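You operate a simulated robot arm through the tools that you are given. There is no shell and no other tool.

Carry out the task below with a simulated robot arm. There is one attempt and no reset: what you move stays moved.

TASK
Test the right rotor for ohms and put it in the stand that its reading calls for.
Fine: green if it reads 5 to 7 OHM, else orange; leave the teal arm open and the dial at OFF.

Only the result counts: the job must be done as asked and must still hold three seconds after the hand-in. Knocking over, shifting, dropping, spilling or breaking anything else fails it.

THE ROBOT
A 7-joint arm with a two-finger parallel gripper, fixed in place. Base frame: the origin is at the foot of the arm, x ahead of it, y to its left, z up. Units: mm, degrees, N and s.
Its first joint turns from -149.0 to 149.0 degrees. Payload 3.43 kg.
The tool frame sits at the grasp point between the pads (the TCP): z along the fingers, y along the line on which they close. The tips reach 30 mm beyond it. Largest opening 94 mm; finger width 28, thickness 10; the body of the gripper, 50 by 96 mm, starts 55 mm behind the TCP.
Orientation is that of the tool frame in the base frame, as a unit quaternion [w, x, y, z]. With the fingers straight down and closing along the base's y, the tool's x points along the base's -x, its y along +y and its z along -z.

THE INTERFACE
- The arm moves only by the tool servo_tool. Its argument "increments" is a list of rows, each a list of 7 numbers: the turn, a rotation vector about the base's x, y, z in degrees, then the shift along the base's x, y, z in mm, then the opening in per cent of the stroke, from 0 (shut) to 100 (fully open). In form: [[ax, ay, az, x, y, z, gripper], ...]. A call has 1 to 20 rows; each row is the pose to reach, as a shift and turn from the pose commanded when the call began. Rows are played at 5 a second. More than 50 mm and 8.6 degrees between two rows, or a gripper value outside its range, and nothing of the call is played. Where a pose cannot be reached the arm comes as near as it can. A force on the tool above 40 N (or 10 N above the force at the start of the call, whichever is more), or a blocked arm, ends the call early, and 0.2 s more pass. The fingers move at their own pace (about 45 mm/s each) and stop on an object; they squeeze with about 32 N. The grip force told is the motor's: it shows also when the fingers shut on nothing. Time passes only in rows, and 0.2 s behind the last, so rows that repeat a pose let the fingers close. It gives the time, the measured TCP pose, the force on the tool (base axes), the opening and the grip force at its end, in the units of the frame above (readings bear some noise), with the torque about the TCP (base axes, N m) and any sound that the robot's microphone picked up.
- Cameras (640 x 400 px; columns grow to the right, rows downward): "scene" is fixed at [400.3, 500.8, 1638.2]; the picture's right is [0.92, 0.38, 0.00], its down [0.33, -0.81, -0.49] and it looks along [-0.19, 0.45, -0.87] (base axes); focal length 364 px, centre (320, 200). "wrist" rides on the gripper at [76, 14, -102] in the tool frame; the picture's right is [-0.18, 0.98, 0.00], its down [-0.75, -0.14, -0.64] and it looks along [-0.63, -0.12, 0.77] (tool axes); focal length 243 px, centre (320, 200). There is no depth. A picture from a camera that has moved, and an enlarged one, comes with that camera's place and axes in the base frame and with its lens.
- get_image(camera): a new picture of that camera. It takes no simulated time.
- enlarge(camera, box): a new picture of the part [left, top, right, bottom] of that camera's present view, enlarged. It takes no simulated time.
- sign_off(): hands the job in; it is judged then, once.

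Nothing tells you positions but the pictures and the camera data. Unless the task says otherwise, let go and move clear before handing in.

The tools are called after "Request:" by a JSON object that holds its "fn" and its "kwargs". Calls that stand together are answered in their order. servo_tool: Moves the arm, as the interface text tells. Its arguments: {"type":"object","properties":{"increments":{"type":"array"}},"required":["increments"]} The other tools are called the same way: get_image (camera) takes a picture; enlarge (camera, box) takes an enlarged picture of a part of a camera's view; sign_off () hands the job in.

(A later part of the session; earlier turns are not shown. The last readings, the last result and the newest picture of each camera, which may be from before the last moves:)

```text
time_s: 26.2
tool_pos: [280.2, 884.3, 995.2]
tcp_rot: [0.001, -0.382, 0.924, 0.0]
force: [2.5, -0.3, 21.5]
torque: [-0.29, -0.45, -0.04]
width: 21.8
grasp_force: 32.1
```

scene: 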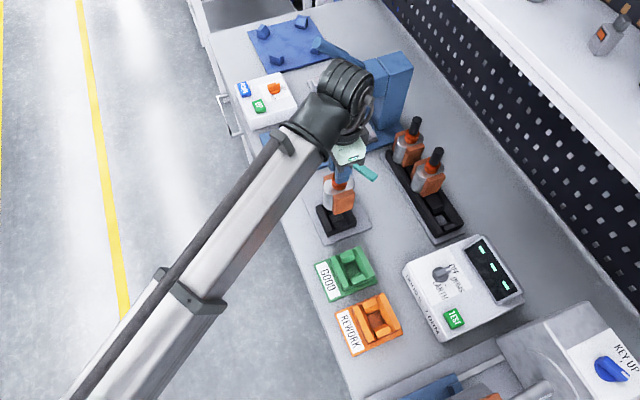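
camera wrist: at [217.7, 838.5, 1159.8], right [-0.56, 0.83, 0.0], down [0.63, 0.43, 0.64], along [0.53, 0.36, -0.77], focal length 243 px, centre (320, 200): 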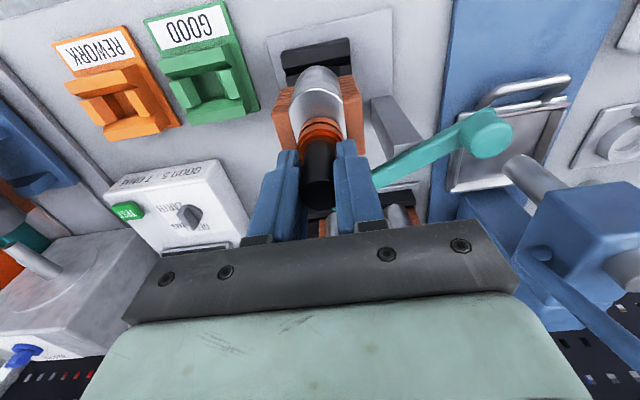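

Force is steady while z keeps dropping, so the rotor may already be seated with pads slipping. Checking the pictures.

Request:
{"fn": "enlarge", "kwargs": {"camera": "scene", "box": [310, 170, 370, 250]}}

Request:
{"fn": "enlarge", "kwargs": {"camera": "wrist", "box": [220, 0, 420, 130]}}

Request:
{"fn": "enlarge", "kwargs": {"camera": "scene", "box": [380, 110, 450, 200]}}

Request:
{"fn": "enlarge", "kwargs": {"camera": "wrist", "box": [240, 80, 400, 240]}}

```text
5.00 times, centred on (340, 210) of scene
camera zoom: at [400.3, 500.8, 1638.2], right [0.92, 0.38, 0.0], down [0.33, -0.81, -0.49], along [-0.19, 0.45, -0.87], focal length 1821 px, centre (220, 150)
```

zoom: 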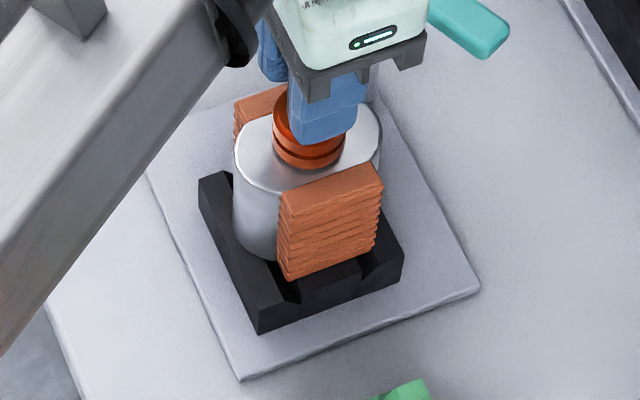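

```text
3.08 times, centred on (320, 65) of wrist
camera zoom: at [216.9, 840.1, 1097.4], right [-0.56, 0.83, 0.0], down [0.63, 0.43, 0.64], along [0.53, 0.36, -0.77], focal length 746 px, centre (320, 615)
```

zoom: 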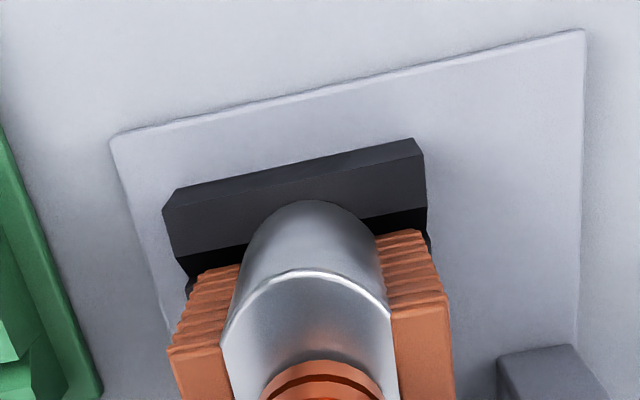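

```text
4.44 times, centred on (415, 155) of scene
camera zoom: at [400.3, 500.8, 1638.2], right [0.92, 0.38, 0.0], down [0.33, -0.81, -0.49], along [-0.19, 0.45, -0.87], focal length 1619 px, centre (-102, 400)
```

zoom: 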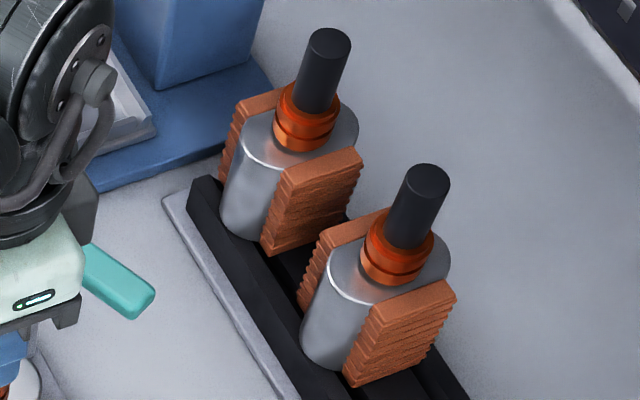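

```text
2.50 times, centred on (320, 160) of wrist
camera zoom: at [216.9, 840.1, 1097.4], right [-0.56, 0.83, 0.0], down [0.63, 0.43, 0.64], along [0.53, 0.36, -0.77], focal length 606 px, centre (320, 300)
```

zoom: 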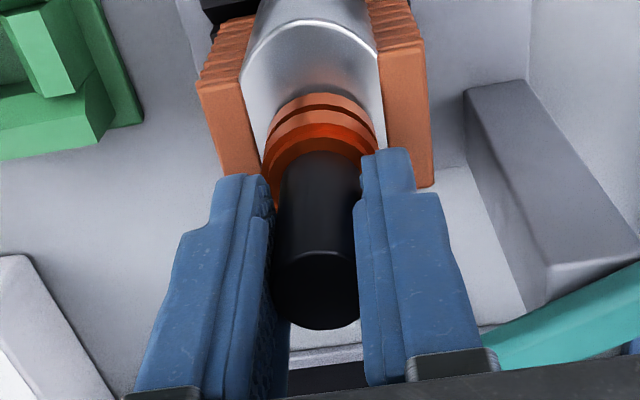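

The rotor is aligned sideways within about a millimetre now. I'll relieve the press and open the fingers so it settles on the chamfers.

Request:
{"fn": "servo_tool", "kwargs": {"increments": [[0, 0, 0, 0, 0, 1.5, 0], [0, 0, 0, 0, 0, 1.5, 0], [0, 0, 0, 0, 0, 1.5, 30], [0, 0, 0, 0, 0, 1.5, 40], [0, 0, 0, 0, 0, 1.5, 50], [0, 0, 0, 0, 0, 1.5, 50]]}}

Request:
{"fn": "enlarge", "kwargs": {"camera": "wrist", "box": [240, 80, 400, 240]}}

Request:
{"fn": "enlarge", "kwargs": {"camera": "wrist", "box": [220, 0, 420, 130]}}

Request:
{"fn": "enlarge", "kwargs": {"camera": "scene", "box": [310, 170, 370, 250]}}

```text
time_s: 27.6
tool_pos: [280.5, 884.7, 994.8]
tcp_rot: [0.0, -0.382, 0.924, 0.0]
force: [0.0, -0.2, -0.4]
torque: [0.03, 0.01, 0.0]
width: 47.1
grasp_force: 0.0
```

```text
2.50 times, centred on (320, 160) of wrist
camera zoom: at [216.8, 840.3, 1097.6], right [-0.56, 0.83, 0.0], down [0.63, 0.43, 0.64], along [0.53, 0.36, -0.77], focal length 606 px, centre (320, 300)
```

zoom: 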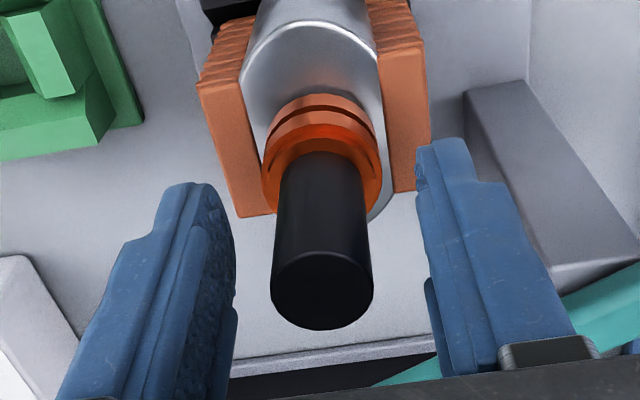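

```text
3.08 times, centred on (320, 65) of wrist
camera zoom: at [216.8, 840.3, 1097.6], right [-0.56, 0.83, 0.0], down [0.63, 0.43, 0.64], along [0.53, 0.36, -0.77], focal length 746 px, centre (320, 615)
```

zoom: 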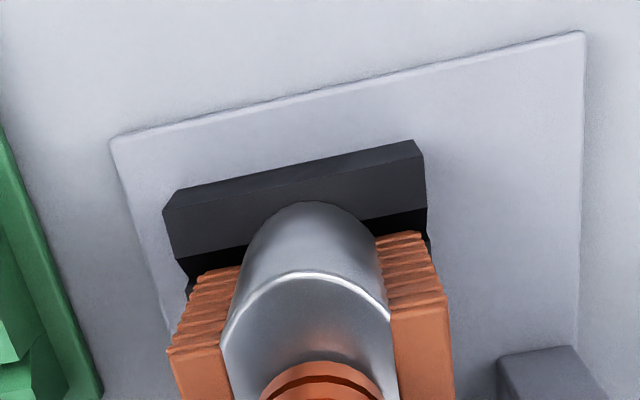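

```text
5.00 times, centred on (340, 210) of scene
camera zoom: at [400.3, 500.8, 1638.2], right [0.92, 0.38, 0.0], down [0.33, -0.81, -0.49], along [-0.19, 0.45, -0.87], focal length 1821 px, centre (220, 150)
```

zoom: 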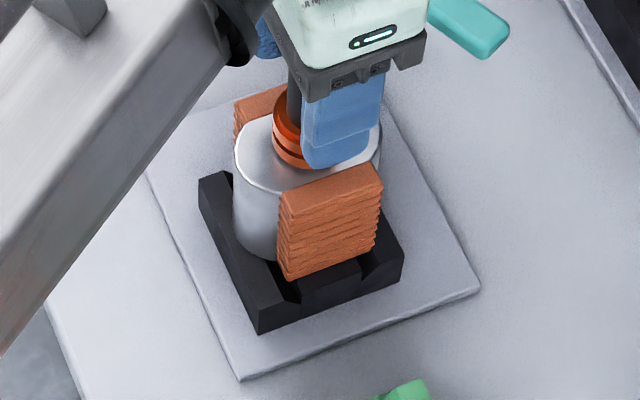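

The rotor stands in the nest at the same height as it did in the rack. I'll rise clear and look from above.

Request:
{"fn": "servo_tool", "kwargs": {"increments": [[0, 0, 0, 0, 0, 20, 50], [0, 0, 0, 0, 0, 45, 50], [0, 0, 0, 0, 0, 75, 50], [0, 0, 0, 0, 0, 110, 50], [0, 0, 0, -30, -20, 130, 50], [0, 0, 0, -70, -50, 130, 50], [0, 0, 0, -100, -80, 130, 50], [0, 0, 0, -100, -80, 130, 50]]}}

Request:
{"fn": "get_image", "kwargs": {"camera": "wrist"}}

Request:
{"fn": "get_image", "kwargs": {"camera": "scene"}}

Request:
{"fn": "enlarge", "kwargs": {"camera": "scene", "box": [300, 110, 390, 250]}}

```text
time_s: 29.4
tool_pos: [177.5, 803.4, 1128.2]
tcp_rot: [-0.001, -0.383, 0.924, 0.0]
force: [-0.6, 0.5, 0.0]
torque: [-0.01, 0.02, -0.01]
width: 47.1
grasp_force: 0.0
```

```text
taken
camera wrist: at [113.4, 759.4, 1230.0], right [-0.56, 0.83, 0.0], down [0.63, 0.43, 0.64], along [0.53, 0.36, -0.77], focal length 243 px, centre (320, 200)
```

wrist: 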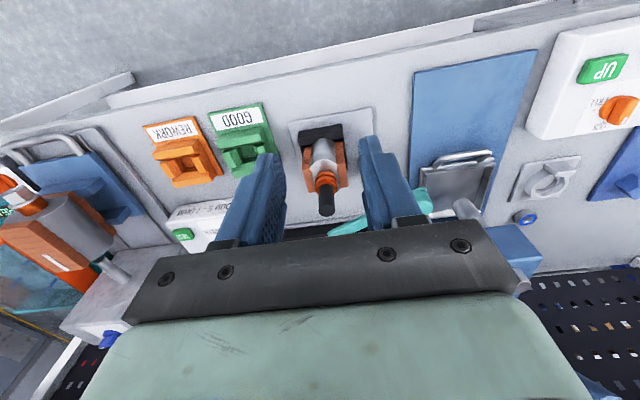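

```text
taken
```

scene: 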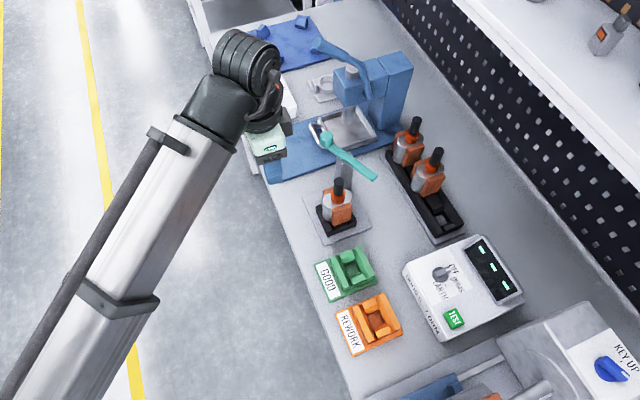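

```text
2.86 times, centred on (345, 180) of scene
camera zoom: at [400.3, 500.8, 1638.2], right [0.92, 0.38, 0.0], down [0.33, -0.81, -0.49], along [-0.19, 0.45, -0.87], focal length 1041 px, centre (249, 257)
```

zoom: 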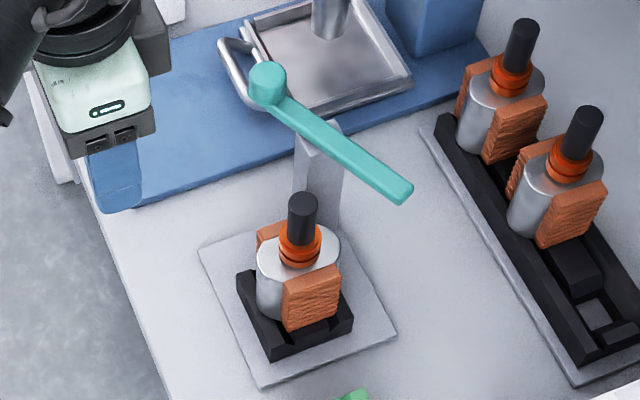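

The rotor is seated upright in the nest. Next is the teal arm: knob at about (214, 989, top 992), pivot about (272, 969). I'll bring the half-closed fingers to the robot side of the knob.

Request:
{"fn": "servo_tool", "kwargs": {"increments": [[0, 0, 0, 0, 40, 0, 22], [0, 0, 0, 0, 80, 0, 22], [0, 0, 0, 0, 120, 0, 22], [0, 0, 0, 2, 152, -20, 22], [0, 0, 0, 2, 152, -50, 22], [0, 0, 0, 2, 152, -80, 22], [0, 0, 0, 2, 152, -80, 22]]}}

Request:
{"fn": "get_image", "kwargs": {"camera": "wrist"}}

Request:
{"fn": "get_image", "kwargs": {"camera": "scene"}}

```text
time_s: 31.0
tool_pos: [180.2, 955.6, 1047.9]
tcp_rot: [0.0, -0.383, 0.924, 0.0]
force: [0.4, 0.9, 1.2]
torque: [-0.01, 0.01, 0.01]
width: 20.7
grasp_force: 0.0
```

```text
taken
camera wrist: at [118.2, 911.4, 1150.2], right [-0.56, 0.83, 0.0], down [0.63, 0.43, 0.64], along [0.53, 0.36, -0.77], focal length 243 px, centre (320, 200)
```

wrist: 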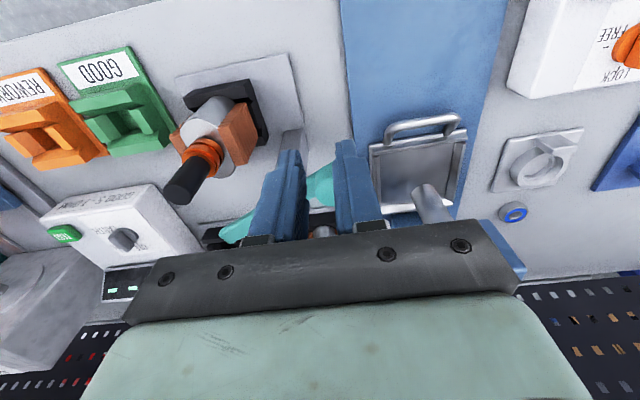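

```text
taken
```

scene: 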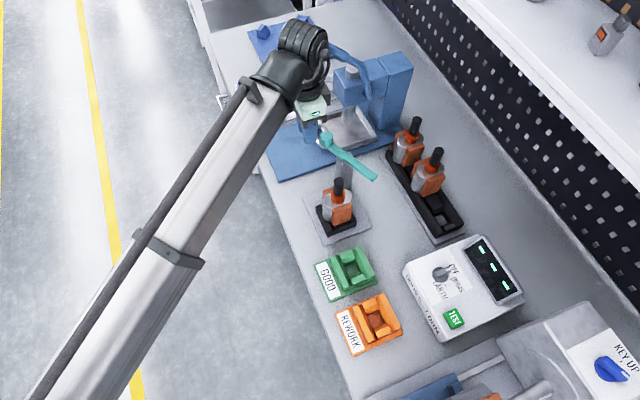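

Request:
{"fn": "enlarge", "kwargs": {"camera": "wrist", "box": [220, 120, 400, 250]}}

Request:
{"fn": "enlarge", "kwargs": {"camera": "scene", "box": [280, 70, 380, 190]}}

```text
3.08 times, centred on (310, 185) of wrist
camera zoom: at [118.2, 911.4, 1150.2], right [-0.56, 0.83, 0.0], down [0.63, 0.43, 0.64], along [0.53, 0.36, -0.77], focal length 746 px, centre (351, 246)
```

zoom: 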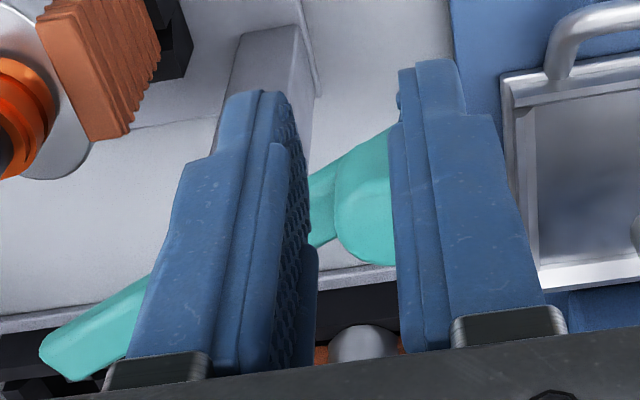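

```text
3.33 times, centred on (330, 130) of scene
camera zoom: at [400.3, 500.8, 1638.2], right [0.92, 0.38, 0.0], down [0.33, -0.81, -0.49], along [-0.19, 0.45, -0.87], focal length 1214 px, centre (287, 433)
```

zoom: 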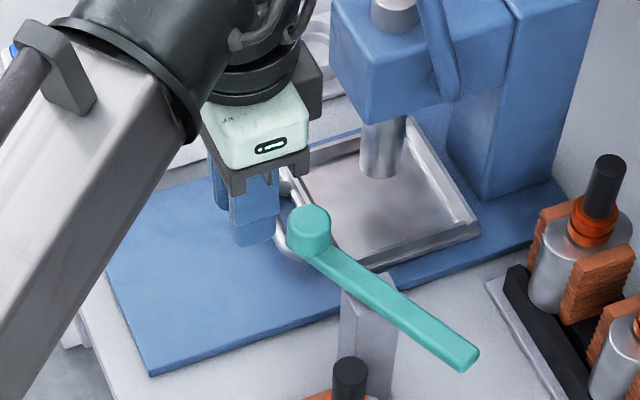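

The press lever end is around (177, 1039, 1190), too close to the gripper's path behind the knob, so instead I'll straddle the teal bar itself between pivot and tip and swing it with the tool turning along. I move away, turn the tool by +116.5° and hover above the bar at about (312, 956).

Request:
{"fn": "servo_tool", "kwargs": {"increments": [[0, 0, 0, 10, -15, 20, 22], [0, 0, 8, 30, -35, 45, 32], [0, 0, 16, 50, -45, 65, 32], [0, 0, 24, 70, -45, 65, 32], [0, 0, 32, 90, -45, 65, 32], [0, 0, 40, 110, -45, 65, 32], [0, 0, 48, 128, -45, 65, 32], [0, 0, 56, 128, -40, 65, 32], [0, 0, 64, 128, -30, 65, 32], [0, 0, 72, 128, -20, 65, 32], [0, 0, 80, 128, -10, 65, 32], [0, 0, 88, 128, 0, 65, 32], [0, 0, 96, 128, 0, 65, 32], [0, 0, 104, 128, 0, 65, 32], [0, 0, 112, 128, 0, 65, 32], [0, 0, 116.5, 128, 0, 65, 32], [0, 0, 116.5, 128, 0, 65, 32]]}}

Request:
{"fn": "get_image", "kwargs": {"camera": "wrist"}}

Request:
{"fn": "get_image", "kwargs": {"camera": "scene"}}

```text
time_s: 34.6
tool_pos: [309.7, 956.0, 1110.4]
tcp_rot: [0.0, 0.987, -0.16, 0.001]
force: [0.8, 0.3, -0.5]
torque: [-0.01, 0.0, -0.03]
width: 30.1
grasp_force: 0.1
```

```text
taken
camera wrist: at [377.6, 918.2, 1212.8], right [-0.48, -0.87, 0.0], down [-0.67, 0.37, 0.64], along [-0.56, 0.31, -0.77], focal length 243 px, centre (320, 200)
```

wrist: 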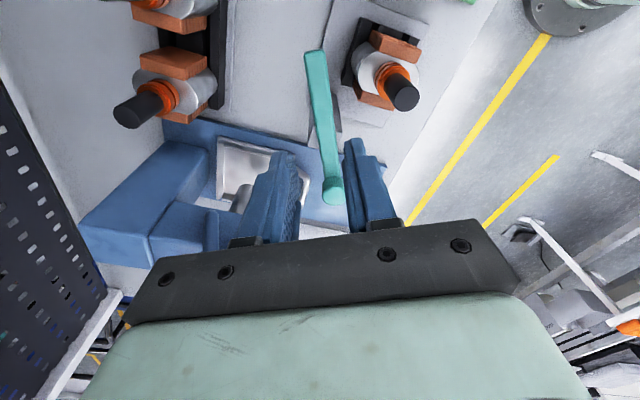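

```text
taken
```

scene: 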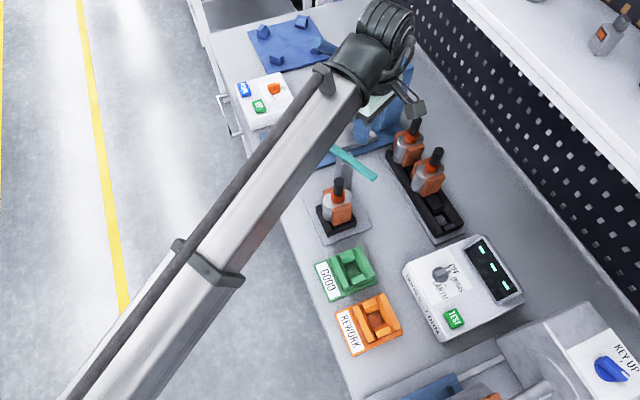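

The bar runs exactly between the fingers. Lowering to straddle it.

Request:
{"fn": "servo_tool", "kwargs": {"increments": [[0, 0, 0, 1, 0, -35, 32], [0, 0, 0, 1, 0, -70, 32], [0, 0, 0, 1, 0, -95, 32], [0, 0, 0, 1, 0, -110, 32], [0, 0, 0, 1, 0, -119, 32], [0, 0, 0, 1, 0, -119, 32]]}}

Request:
{"fn": "get_image", "kwargs": {"camera": "wrist"}}

Request:
{"fn": "get_image", "kwargs": {"camera": "scene"}}

```text
time_s: 36.0
tool_pos: [309.9, 954.3, 992.6]
tcp_rot: [0.0, 0.987, -0.16, 0.0]
force: [-0.4, 0.1, -0.1]
torque: [0.0, -0.01, -0.03]
width: 30.2
grasp_force: 0.0
```

```text
taken
camera wrist: at [378.4, 916.5, 1094.1], right [-0.49, -0.87, 0.0], down [-0.67, 0.37, 0.64], along [-0.56, 0.31, -0.77], focal length 243 px, centre (320, 200)
```

wrist: 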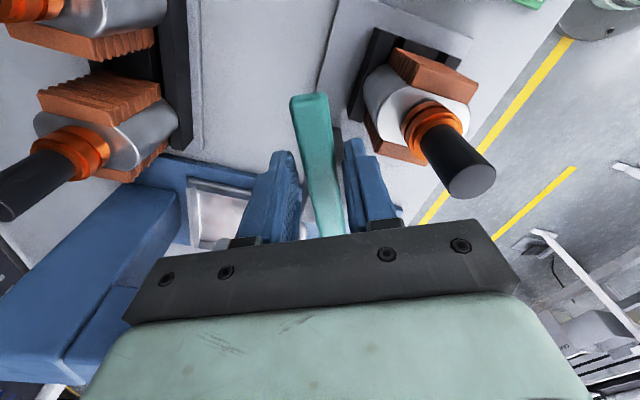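

```text
taken
```

scene: 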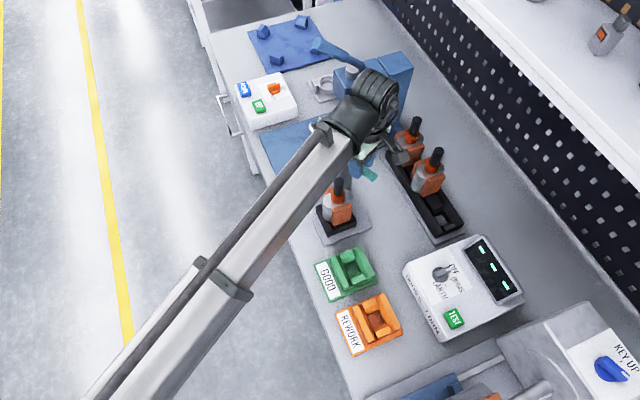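

The bar is between the fingers. I'll lower 4 mm more and swing clockwise along the arc around the post, watching the force.

Request:
{"fn": "servo_tool", "kwargs": {"increments": [[0, 0, 0, 0, 0, -4, 32], [0, 0, -7, -2.0, -4.8, -4, 32], [0, 0, -14, -4.5, -9.4, -4, 32], [0, 0, -21, -7.6, -13.6, -4, 32], [0, 0, -28, -11.1, -17.4, -4, 32], [0, 0, -35, -15.1, -20.7, -4, 32], [0, 0, -42, -19.5, -23.5, -4, 32], [0, 0, -42, -19.5, -23.5, -4, 32]]}}

Request:
{"fn": "get_image", "kwargs": {"camera": "wrist"}}

Request:
{"fn": "get_image", "kwargs": {"camera": "scene"}}

```text
time_s: 37.8
tool_pos: [291.1, 930.4, 986.4]
tcp_rot: [0.001, 0.863, -0.505, 0.0]
force: [0.1, 0.2, -1.2]
torque: [-0.01, -0.04, -0.01]
width: 30.2
grasp_force: 0.0
```

```text
taken
camera wrist: at [316.0, 857.0, 1089.0], right [-0.95, -0.32, 0.0], down [-0.25, 0.73, 0.64], along [-0.21, 0.61, -0.77], focal length 243 px, centre (320, 200)
```

wrist: 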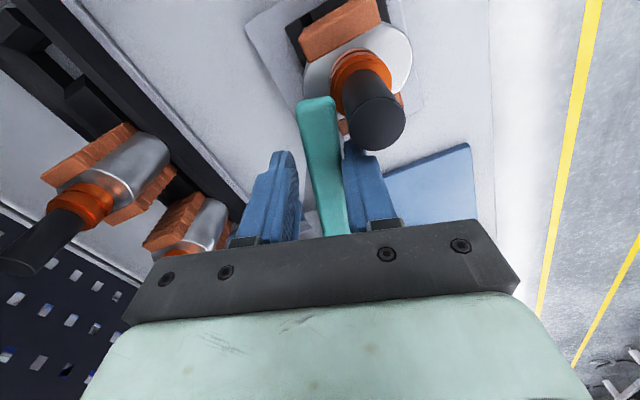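

```text
taken
```

scene: 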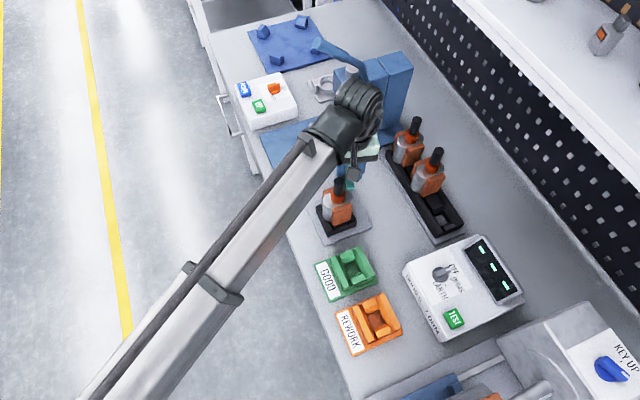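

The bar follows freely and its tip is nearing the shaft. Continuing in small steps until contact.

Request:
{"fn": "servo_tool", "kwargs": {"increments": [[0, 0, -3, -2.0, -1.1, 0, 32], [0, 0, -6, -4.0, -2.0, 0, 32], [0, 0, -9, -6.1, -2.8, 0, 32], [0, 0, -9, -6.1, -2.8, 0, 32]]}}

Request:
{"fn": "enlarge", "kwargs": {"camera": "wrist", "box": [220, 40, 440, 240]}}

```text
time_s: 38.8
tool_pos: [286.1, 928.3, 989.8]
tcp_rot: [0.0, 0.822, -0.57, 0.0]
force: [1.7, 1.4, 0.5]
torque: [0.01, 0.0, 0.06]
width: 30.7
grasp_force: 0.4
```

```text
2.00 times, centred on (330, 140) of wrist
camera zoom: at [297.8, 851.5, 1090.7], right [-0.99, -0.17, 0.0], down [-0.13, 0.76, 0.64], along [-0.11, 0.63, -0.77], focal length 485 px, centre (300, 320)
```

zoom: 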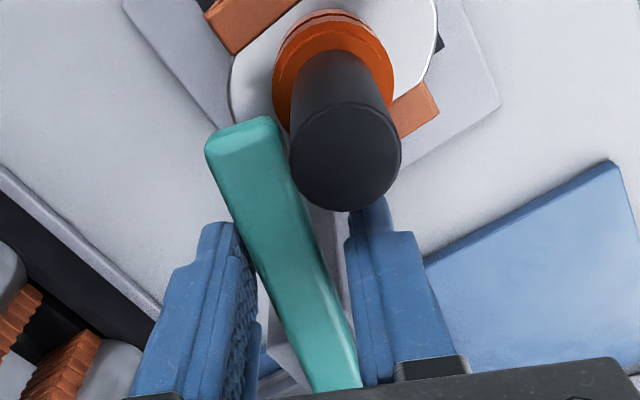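

The bar tip appears to have reached the commutator side. Pushing a few degrees more to confirm contact via the force.

Request:
{"fn": "servo_tool", "kwargs": {"increments": [[0, 0, -1.5, -1.0, -0.4, 0, 32], [0, 0, -3, -2.1, -0.7, 0, 32], [0, 0, -3, -2.1, -0.7, 0, 32]]}}

Request:
{"fn": "enlarge", "kwargs": {"camera": "wrist", "box": [220, 40, 440, 240]}}

Request:
{"fn": "enlarge", "kwargs": {"camera": "scene", "box": [300, 140, 400, 250]}}

Request:
{"fn": "enlarge", "kwargs": {"camera": "scene", "box": [400, 220, 540, 340]}}

```text
time_s: 39.6
tool_pos: [283.5, 928.8, 989.1]
tcp_rot: [0.0, 0.806, -0.592, 0.0]
force: [4.9, 2.9, 0.4]
torque: [0.04, -0.01, 0.09]
width: 33.2
grasp_force: 2.9
```

```text
2.00 times, centred on (330, 140) of wrist
camera zoom: at [293.1, 851.2, 1091.0], right [-0.99, -0.12, 0.0], down [-0.09, 0.76, 0.64], along [-0.08, 0.64, -0.77], focal length 485 px, centre (300, 320)
```

zoom: 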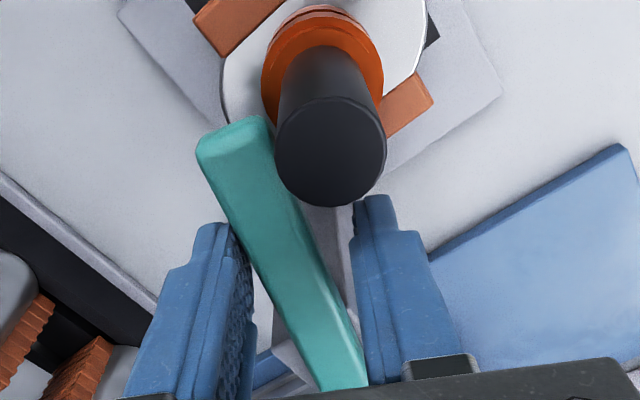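

```text
3.64 times, centred on (350, 195) of scene
camera zoom: at [400.3, 500.8, 1638.2], right [0.92, 0.38, 0.0], down [0.33, -0.81, -0.49], along [-0.19, 0.45, -0.87], focal length 1324 px, centre (211, 218)
```

zoom: 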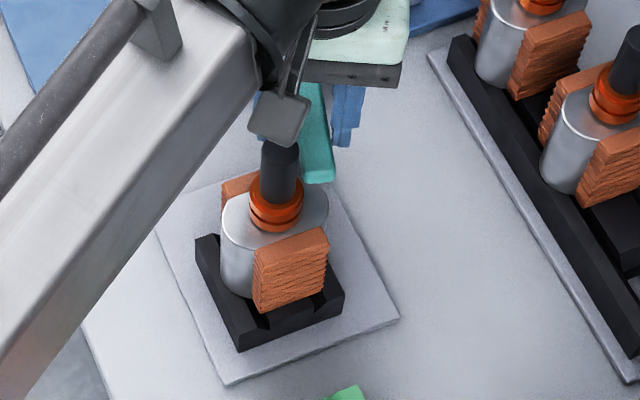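

```text
3.33 times, centred on (470, 280) of scene
camera zoom: at [400.3, 500.8, 1638.2], right [0.92, 0.38, 0.0], down [0.33, -0.81, -0.49], along [-0.19, 0.45, -0.87], focal length 1214 px, centre (-180, -67)
```

zoom: 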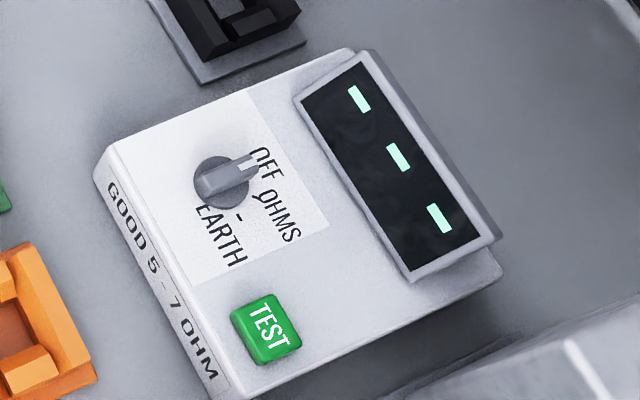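

The bar is firmly against the rotor (force opposing about 6 N). I'll back off slightly, rise clear and check that it stays, turning the tool back towards the bench-aligned yaw for the dial.

Request:
{"fn": "servo_tool", "kwargs": {"increments": [[0, 0, 2, 1.5, 0.6, 0, 32], [0, 0, 4, 3.0, 1.2, 0, 32], [0, 0, 4, 3.0, 1.2, 0, 32], [0, 0, 4, 3.0, 1.2, 20, 32], [0, 0, 4, 3.0, 1.2, 50, 32], [0, 0, 4, 3.0, 1.2, 90, 32], [0, 0, 4, 3.0, 1.2, 130, 32], [0, 0, 4, 3.0, 1.2, 150, 32]]}}

Request:
{"fn": "get_image", "kwargs": {"camera": "wrist"}}

Request:
{"fn": "enlarge", "kwargs": {"camera": "scene", "box": [300, 120, 400, 250]}}

```text
time_s: 41.4
tool_pos: [287.7, 931.2, 1141.8]
tcp_rot: [0.0, 0.826, -0.563, 0.0]
force: [-0.6, 0.2, -1.7]
torque: [0.01, -0.03, -0.01]
width: 30.4
grasp_force: 0.0
```

```text
taken
camera wrist: at [301.9, 854.3, 1243.8], right [-0.98, -0.19, 0.0], down [-0.14, 0.75, 0.64], along [-0.12, 0.63, -0.77], focal length 243 px, centre (320, 200)
```

wrist: 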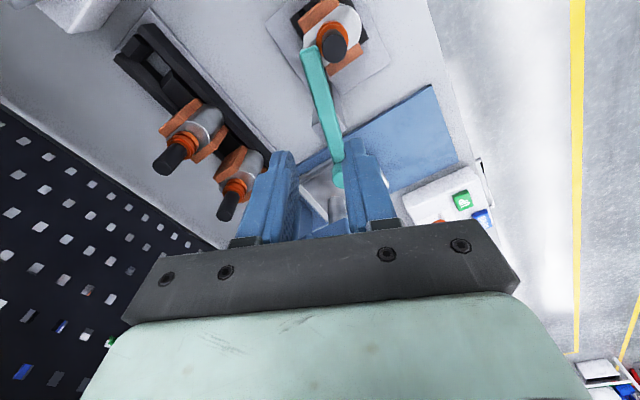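

```text
3.08 times, centred on (350, 185) of scene
camera zoom: at [400.3, 500.8, 1638.2], right [0.92, 0.38, 0.0], down [0.33, -0.81, -0.49], along [-0.19, 0.45, -0.87], focal length 1121 px, centre (228, 246)
```

zoom: 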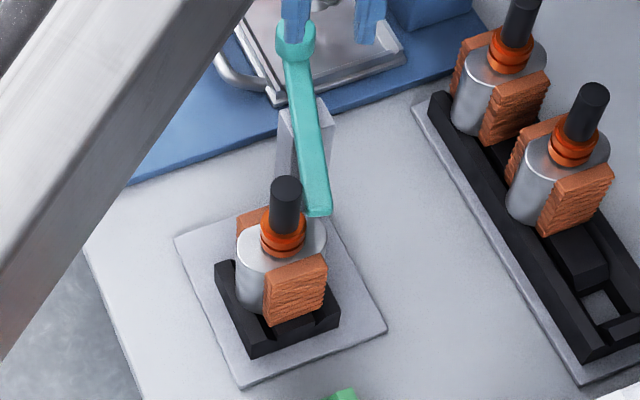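

The bar rests against the rotor's commutator. Now to the meter: move above the dial at about (547, 822) with the tool y across the pointer.

Request:
{"fn": "servo_tool", "kwargs": {"increments": [[0, 0, -8, 35, -14, 0, 32], [0, 0, -16, 70, -28, 0, 32], [0, 0, -24, 105, -43, 0, 32], [0, 0, -32, 140, -58, 0, 32], [0, 0, -40, 175, -73, 0, 32], [0, 0, -48, 210, -88, 0, 32], [0, 0, -56, 240, -100, 0, 32], [0, 0, -64, 259, -108, 0, 32], [0, 0, -66.5, 259, -108, -40, 32], [0, 0, -66.5, 259, -108, -80, 32], [0, 0, -66.5, 259, -108, -120, 32], [0, 0, -66.5, 259, -108, -120, 32]]}}

Request:
{"fn": "get_image", "kwargs": {"camera": "wrist"}}

Request:
{"fn": "get_image", "kwargs": {"camera": "scene"}}

```text
time_s: 44.0
tool_pos: [542.2, 820.2, 1019.9]
tcp_rot: [0.0, -0.383, 0.924, 0.0]
force: [0.5, 0.9, 0.2]
torque: [0.0, 0.03, 0.01]
width: 30.1
grasp_force: 0.1
```

```text
taken
camera wrist: at [478.6, 776.1, 1121.6], right [-0.56, 0.83, 0.0], down [0.63, 0.43, 0.64], along [0.53, 0.36, -0.77], focal length 243 px, centre (320, 200)
```

wrist: 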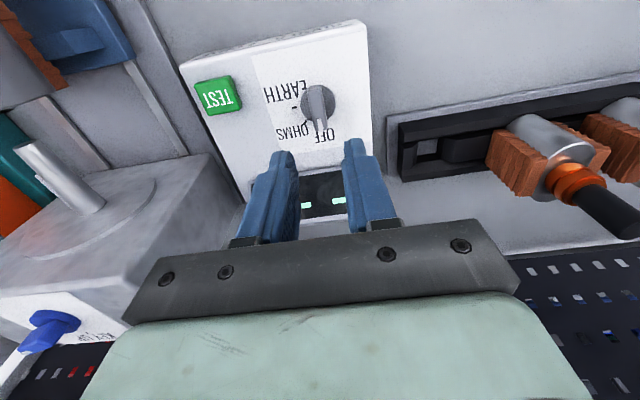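

```text
taken
```

scene: 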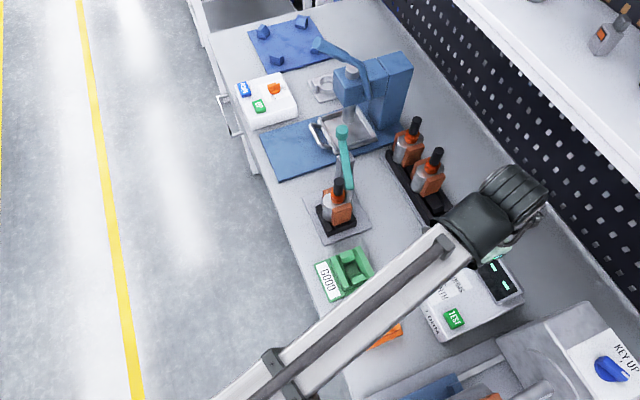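

Request:
{"fn": "enlarge", "kwargs": {"camera": "wrist", "box": [180, 20, 400, 160]}}

Request:
{"fn": "enlarge", "kwargs": {"camera": "wrist", "box": [260, 70, 370, 150]}}

Request:
{"fn": "enlarge", "kwargs": {"camera": "scene", "box": [300, 110, 380, 250]}}

```text
2.86 times, centred on (290, 90) of wrist
camera zoom: at [478.6, 776.1, 1121.6], right [-0.56, 0.83, 0.0], down [0.63, 0.43, 0.64], along [0.53, 0.36, -0.77], focal length 693 px, centre (406, 514)
```

zoom: 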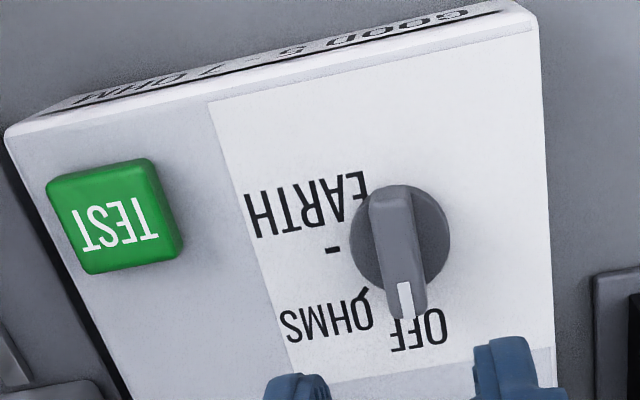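

```text
5.00 times, centred on (315, 110) of wrist
camera zoom: at [478.6, 776.1, 1121.6], right [-0.56, 0.83, 0.0], down [0.63, 0.43, 0.64], along [0.53, 0.36, -0.77], focal length 1213 px, centre (345, 650)
```

zoom: 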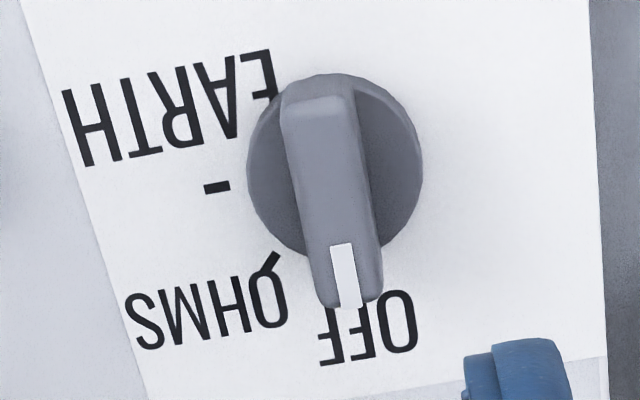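

```text
2.86 times, centred on (340, 180) of scene
camera zoom: at [400.3, 500.8, 1638.2], right [0.92, 0.38, 0.0], down [0.33, -0.81, -0.49], along [-0.19, 0.45, -0.87], focal length 1041 px, centre (263, 257)
```

zoom: 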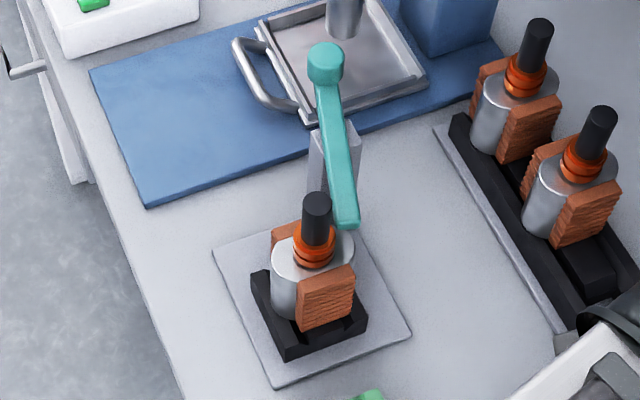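

The dial is at OFF (pointer towards the display), OHMS 45° clockwise. The dial axis is at about (544, 818), handle top z≈912, panel z≈884. Descending in steps to straddle the handle.

Request:
{"fn": "servo_tool", "kwargs": {"increments": [[0, 0, 0, 2, -2, -30, 32], [0, 0, 0, 2, -2, -55, 32], [0, 0, 0, 2, -2, -70, 32], [0, 0, 0, 2, -2, -70, 32]]}}

Request:
{"fn": "get_image", "kwargs": {"camera": "wrist"}}

Request:
{"fn": "enlarge", "kwargs": {"camera": "wrist", "box": [240, 90, 400, 230]}}

```text
time_s: 45.0
tool_pos: [547.5, 820.6, 948.3]
tcp_rot: [-0.001, -0.383, 0.924, 0.0]
force: [0.5, -0.5, -0.4]
torque: [0.02, -0.05, -0.01]
width: 30.1
grasp_force: 0.0
```

```text
taken
camera wrist: at [483.1, 775.4, 1050.6], right [-0.56, 0.83, 0.0], down [0.63, 0.43, 0.64], along [0.53, 0.36, -0.77], focal length 243 px, centre (320, 200)
```

wrist: 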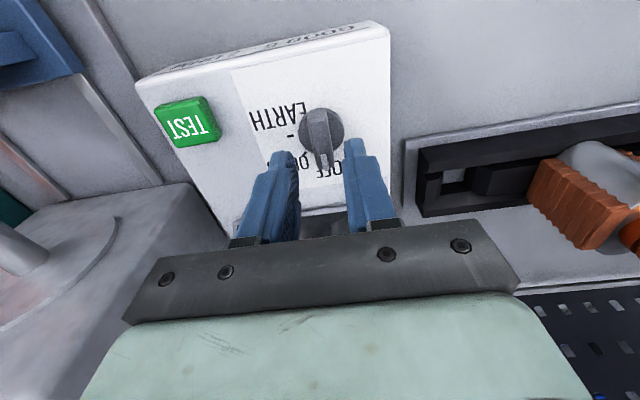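

```text
2.86 times, centred on (320, 160) of wrist
camera zoom: at [483.1, 775.4, 1050.6], right [-0.56, 0.83, 0.0], down [0.63, 0.43, 0.64], along [0.53, 0.36, -0.77], focal length 693 px, centre (320, 314)
```

zoom: 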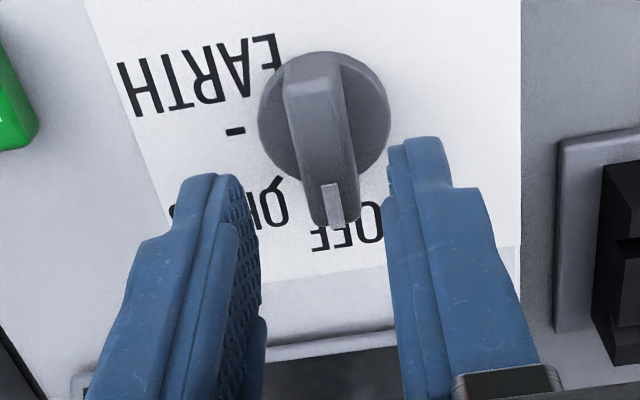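

Small correction of about (-4.5, -2.5), then lower so the tips are just above the dial's disc.

Request:
{"fn": "servo_tool", "kwargs": {"increments": [[0, 0, 0, -4.5, -2.5, 0, 32], [0, 0, 0, -4.5, -2.5, -8, 32], [0, 0, 0, -4.5, -2.5, -15, 32], [0, 0, 0, -4.5, -2.5, -21, 32], [0, 0, 0, -4.5, -2.5, -21, 32]]}}

Request:
{"fn": "enlarge", "kwargs": {"camera": "wrist", "box": [240, 90, 400, 230]}}

Request:
{"fn": "enlarge", "kwargs": {"camera": "scene", "box": [410, 200, 540, 340]}}

```text
time_s: 46.2
tool_pos: [542.5, 818.0, 926.1]
tcp_rot: [0.0, -0.383, 0.924, 0.0]
force: [-0.6, 0.2, -0.1]
torque: [0.01, 0.03, -0.01]
width: 30.2
grasp_force: 0.0
```

```text
2.86 times, centred on (320, 160) of wrist
camera zoom: at [479.2, 773.3, 1029.7], right [-0.56, 0.83, 0.0], down [0.63, 0.43, 0.64], along [0.53, 0.36, -0.77], focal length 693 px, centre (320, 314)
```

zoom: 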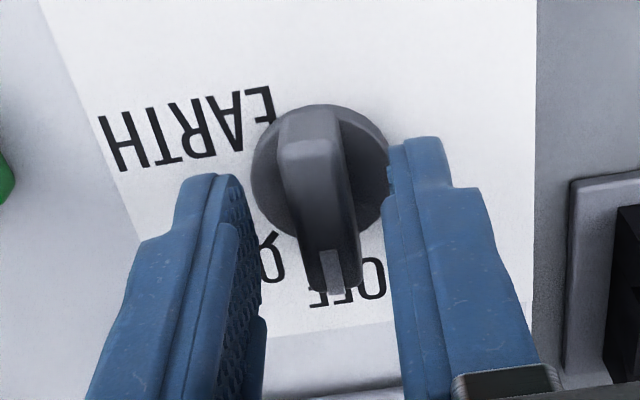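

```text
2.86 times, centred on (475, 270) of scene
camera zoom: at [400.3, 500.8, 1638.2], right [0.92, 0.38, 0.0], down [0.33, -0.81, -0.49], along [-0.19, 0.45, -0.87], focal length 1041 px, centre (-123, 0)
```

zoom: 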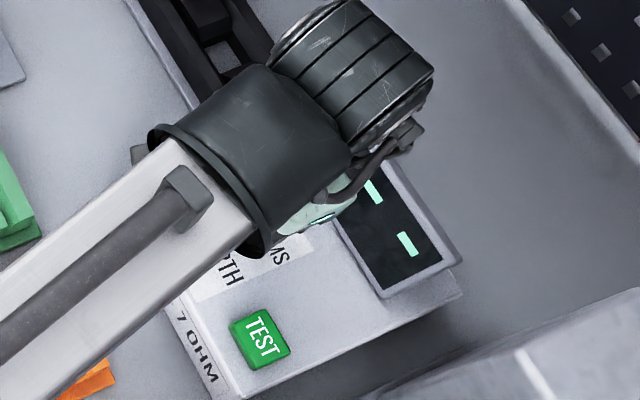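

Aligned; a 2 mm nudge inward, then close on the handle.

Request:
{"fn": "servo_tool", "kwargs": {"increments": [[0, 0, 0, -2, -2, -1, 32], [0, 0, 0, -2, -2, -2, 0], [0, 0, 0, -2, -2, -2, 0], [0, 0, 0, -2, -2, -2, 0], [0, 0, 0, -2, -2, -2, 0]]}}

Request:
{"fn": "enlarge", "kwargs": {"camera": "wrist", "box": [240, 90, 400, 230]}}

```text
time_s: 47.4
tool_pos: [541.2, 815.0, 926.0]
tcp_rot: [0.0, -0.383, 0.924, 0.0]
force: [-0.4, -0.7, 4.1]
torque: [-0.1, 0.05, -0.03]
width: 12.8
grasp_force: 44.7
```

```text
2.86 times, centred on (320, 160) of wrist
camera zoom: at [477.1, 771.3, 1027.5], right [-0.56, 0.83, 0.0], down [0.63, 0.43, 0.64], along [0.53, 0.36, -0.77], focal length 693 px, centre (320, 314)
```

zoom: 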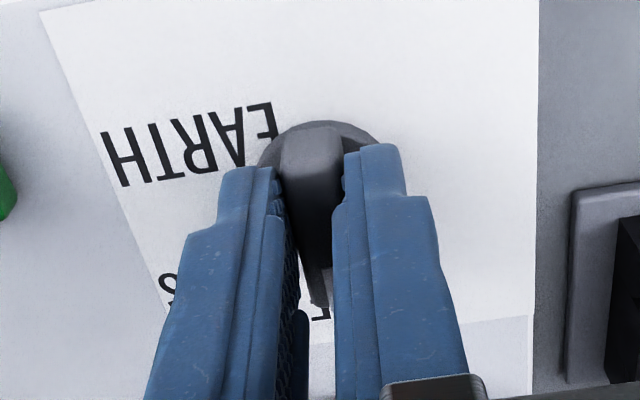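

Gripped the handle (12.8 mm). Turning clockwise 45° to OHMS.

Request:
{"fn": "servo_tool", "kwargs": {"increments": [[0, 0, -7.5, 0, 0, 1, 0], [0, 0, -15, 0, 0, 1, 0], [0, 0, -22.5, 0, 0, 1, 0], [0, 0, -30, 0, 0, 1, 0], [0, 0, -37.5, 0, 0, 1, 0], [0, 0, -45, 0, 0, 1, 0], [0, 0, -45, 0, 0, 1, 0]]}}

Request:
{"fn": "get_image", "kwargs": {"camera": "wrist"}}

Request:
{"fn": "enlarge", "kwargs": {"camera": "scene", "box": [410, 200, 540, 340]}}

```text
time_s: 49.2
tool_pos: [538.5, 819.5, 926.1]
tcp_rot: [-0.003, -0.001, 1.0, 0.003]
force: [-5.1, 7.9, -8.2]
torque: [-0.03, -0.85, 0.04]
width: 12.7
grasp_force: 45.1
stopped in row 7: the force on the tool passed its limit at 41 N (the readings are from after the stop); the commanded pose is now the measured one
```

```text
taken
camera wrist: at [463.8, 832.4, 1028.1], right [0.18, 0.98, 0.01], down [0.76, -0.14, 0.64], along [0.63, -0.11, -0.77], focal length 243 px, centre (320, 200)
```

wrist: 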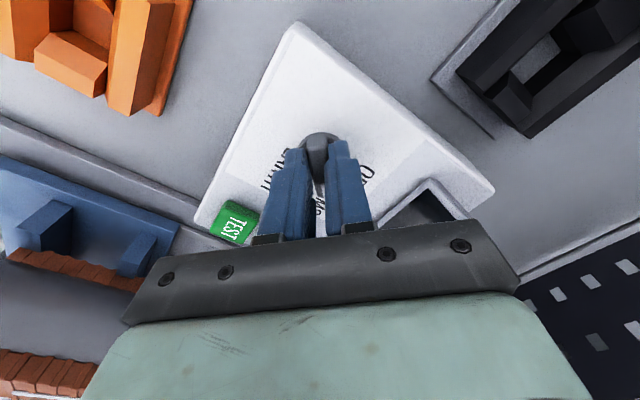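

```text
2.86 times, centred on (475, 270) of scene
camera zoom: at [400.3, 500.8, 1638.2], right [0.92, 0.38, 0.0], down [0.33, -0.81, -0.49], along [-0.19, 0.45, -0.87], focal length 1041 px, centre (-123, 0)
```

zoom: 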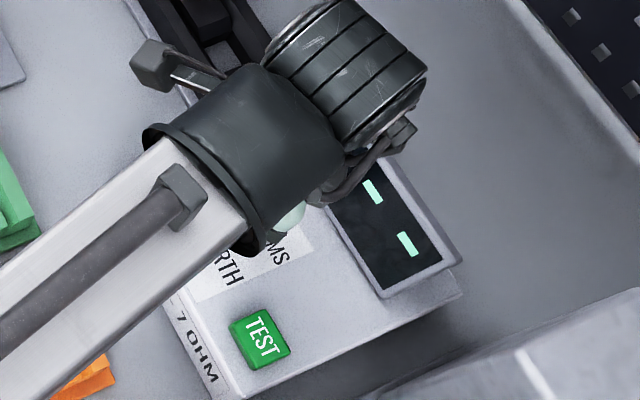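

The dial turned 45°; the axis is really at about (545, 820). Releasing, rising and checking the pointer.

Request:
{"fn": "servo_tool", "kwargs": {"increments": [[0, 0, 0, 0, 0, 0, 32], [0, 0, 0, 0, 0, 0, 32], [0, 0, 0, 0, 0, 0, 32], [0, 0, 0, 0, 0, 15, 32], [0, 0, 0, 0, 0, 40, 32], [0, 0, 0, 0, 0, 80, 32], [0, 0, 0, 0, 0, 80, 32]]}}

Request:
{"fn": "get_image", "kwargs": {"camera": "wrist"}}

Request:
{"fn": "enlarge", "kwargs": {"camera": "wrist", "box": [200, 40, 400, 180]}}

Request:
{"fn": "enlarge", "kwargs": {"camera": "scene", "box": [410, 200, 540, 340]}}

```text
time_s: 50.8
tool_pos: [538.8, 818.6, 1007.2]
tcp_rot: [-0.001, -0.001, 1.0, 0.004]
force: [-0.3, 0.1, 0.2]
torque: [0.0, 0.0, -0.01]
width: 30.2
grasp_force: 0.1
```

```text
taken
camera wrist: at [464.1, 832.6, 1109.7], right [0.18, 0.98, 0.01], down [0.76, -0.14, 0.64], along [0.63, -0.11, -0.77], focal length 243 px, centre (320, 200)
```

wrist: 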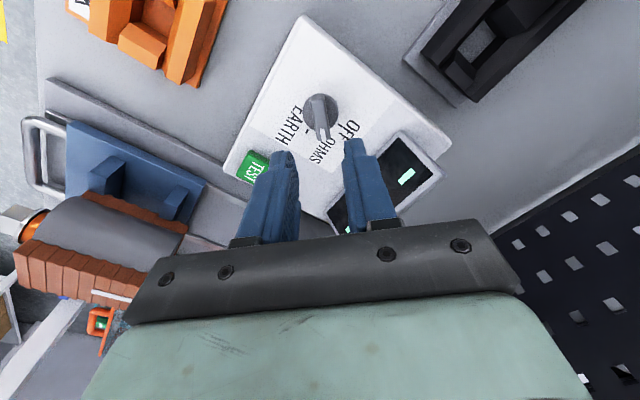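

```text
2.86 times, centred on (300, 110) of wrist
camera zoom: at [464.1, 832.6, 1109.7], right [0.18, 0.98, 0.01], down [0.76, -0.14, 0.64], along [0.63, -0.11, -0.77], focal length 693 px, centre (377, 457)
```

zoom: 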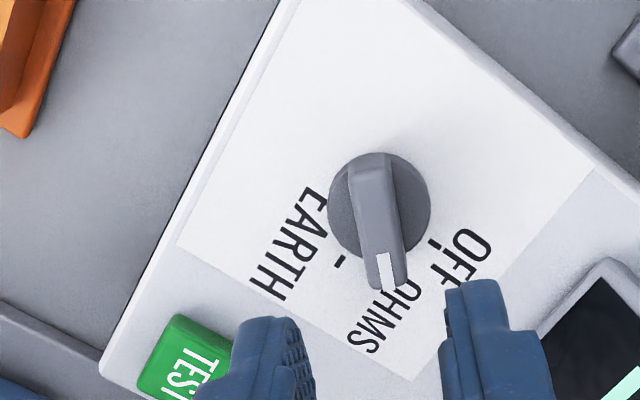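

```text
2.86 times, centred on (475, 270) of scene
camera zoom: at [400.3, 500.8, 1638.2], right [0.92, 0.38, 0.0], down [0.33, -0.81, -0.49], along [-0.19, 0.45, -0.87], focal length 1041 px, centre (-123, 0)
```

zoom: 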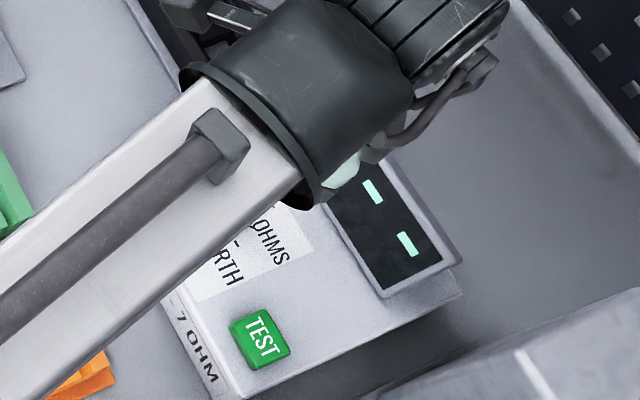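

The pointer is now at OHMS and the meter did not move. Next: close the fingers and go over the TEST button at about (590, 741).

Request:
{"fn": "servo_tool", "kwargs": {"increments": [[0, 0, 0, 17, -26, 0, 0], [0, 0, 0, 34, -52, 0, 0], [0, 0, 0, 51.7, -77.6, 0, 0], [0, 0, 0, 51.7, -77.6, -30, 0], [0, 0, 0, 51.7, -77.6, -55, 0], [0, 0, 0, 51.7, -77.6, -70, 0], [0, 0, 0, 51.7, -77.6, -70, 0]]}}

Request:
{"fn": "get_image", "kwargs": {"camera": "wrist"}}

Request:
{"fn": "get_image", "kwargs": {"camera": "scene"}}

```text
time_s: 52.4
tool_pos: [592.3, 743.1, 934.6]
tcp_rot: [-0.002, 0.001, 1.0, 0.003]
force: [-0.6, -0.3, 0.4]
torque: [-0.01, 0.02, 0.0]
width: 0.1
grasp_force: 32.0
```

```text
taken
camera wrist: at [516.4, 755.0, 1037.4], right [0.18, 0.98, 0.01], down [0.76, -0.14, 0.64], along [0.63, -0.11, -0.77], focal length 243 px, centre (320, 200)
```

wrist: 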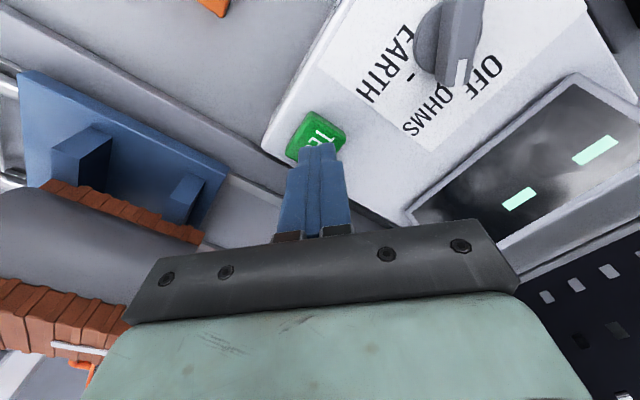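

```text
taken
```

scene: 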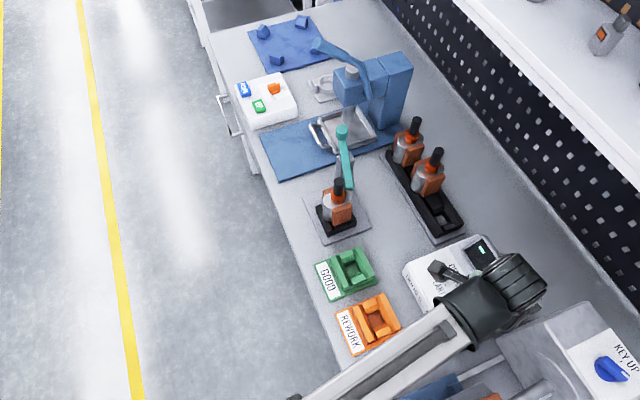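

Request:
{"fn": "enlarge", "kwargs": {"camera": "wrist", "box": [260, 90, 380, 180]}}

```text
4.44 times, centred on (320, 135) of wrist
camera zoom: at [516.4, 755.0, 1037.4], right [0.18, 0.98, 0.01], down [0.76, -0.14, 0.64], along [0.63, -0.11, -0.77], focal length 1078 px, centre (320, 489)
```

zoom: 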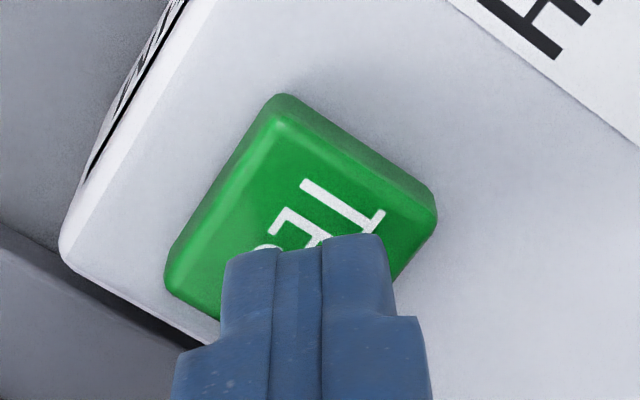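

The button centre is about (-4.5, -2.8) from the tool axis. Shifting there and lowering gently.

Request:
{"fn": "servo_tool", "kwargs": {"increments": [[0, 0, 0, -4.5, -2.8, 0, 0], [0, 0, 0, -4.5, -2.8, -4, 0], [0, 0, 0, -4.5, -2.8, -7, 0], [0, 0, 0, -4.5, -2.8, -9, 0], [0, 0, 0, -4.5, -2.8, -10, 0]]}}

Request:
{"fn": "get_image", "kwargs": {"camera": "scene"}}

```text
time_s: 53.6
tool_pos: [588.1, 737.4, 925.0]
tcp_rot: [-0.002, 0.0, 1.0, 0.003]
force: [0.1, 0.2, 0.0]
torque: [0.02, 0.01, 0.0]
width: 0.0
grasp_force: 32.4
```

```text
taken
```

scene: 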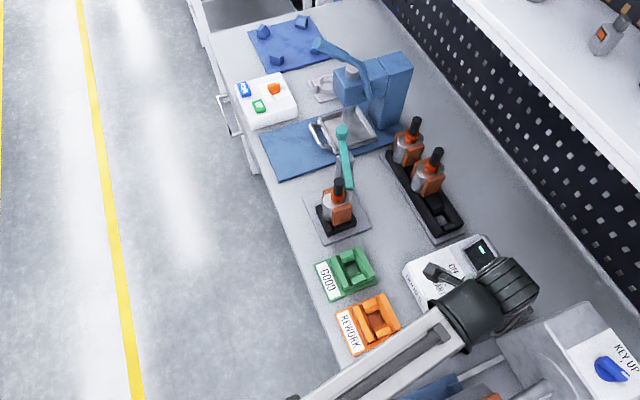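

Request:
{"fn": "servo_tool", "kwargs": {"increments": [[0, 0, 0, 0, 0, -2, 0], [0, 0, 0, 0, 0, -4, 0], [0, 0, 0, 0, 0, -5, 0], [0, 0, 0, 0, 0, -6, 0]]}}

Request:
{"fn": "get_image", "kwargs": {"camera": "wrist"}}

```text
time_s: 54.6
tool_pos: [586.8, 736.9, 920.6]
tcp_rot: [-0.001, 0.0, 1.0, 0.004]
force: [1.3, -1.4, 1.1]
torque: [-0.03, -0.05, -0.06]
width: 0.0
grasp_force: 31.9
```

```text
taken
camera wrist: at [511.0, 750.1, 1023.0], right [0.18, 0.98, 0.01], down [0.76, -0.14, 0.64], along [0.63, -0.11, -0.77], focal length 243 px, centre (320, 200)
```

wrist: 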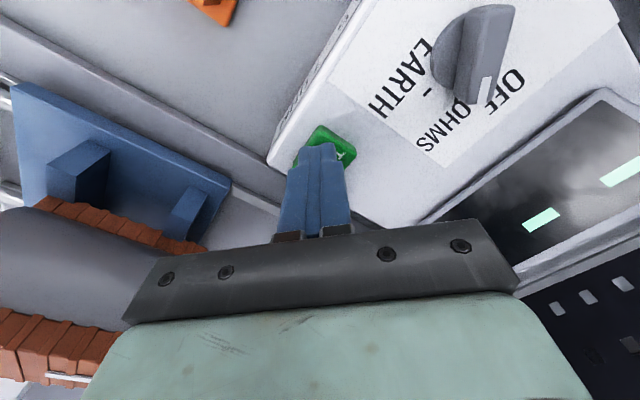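

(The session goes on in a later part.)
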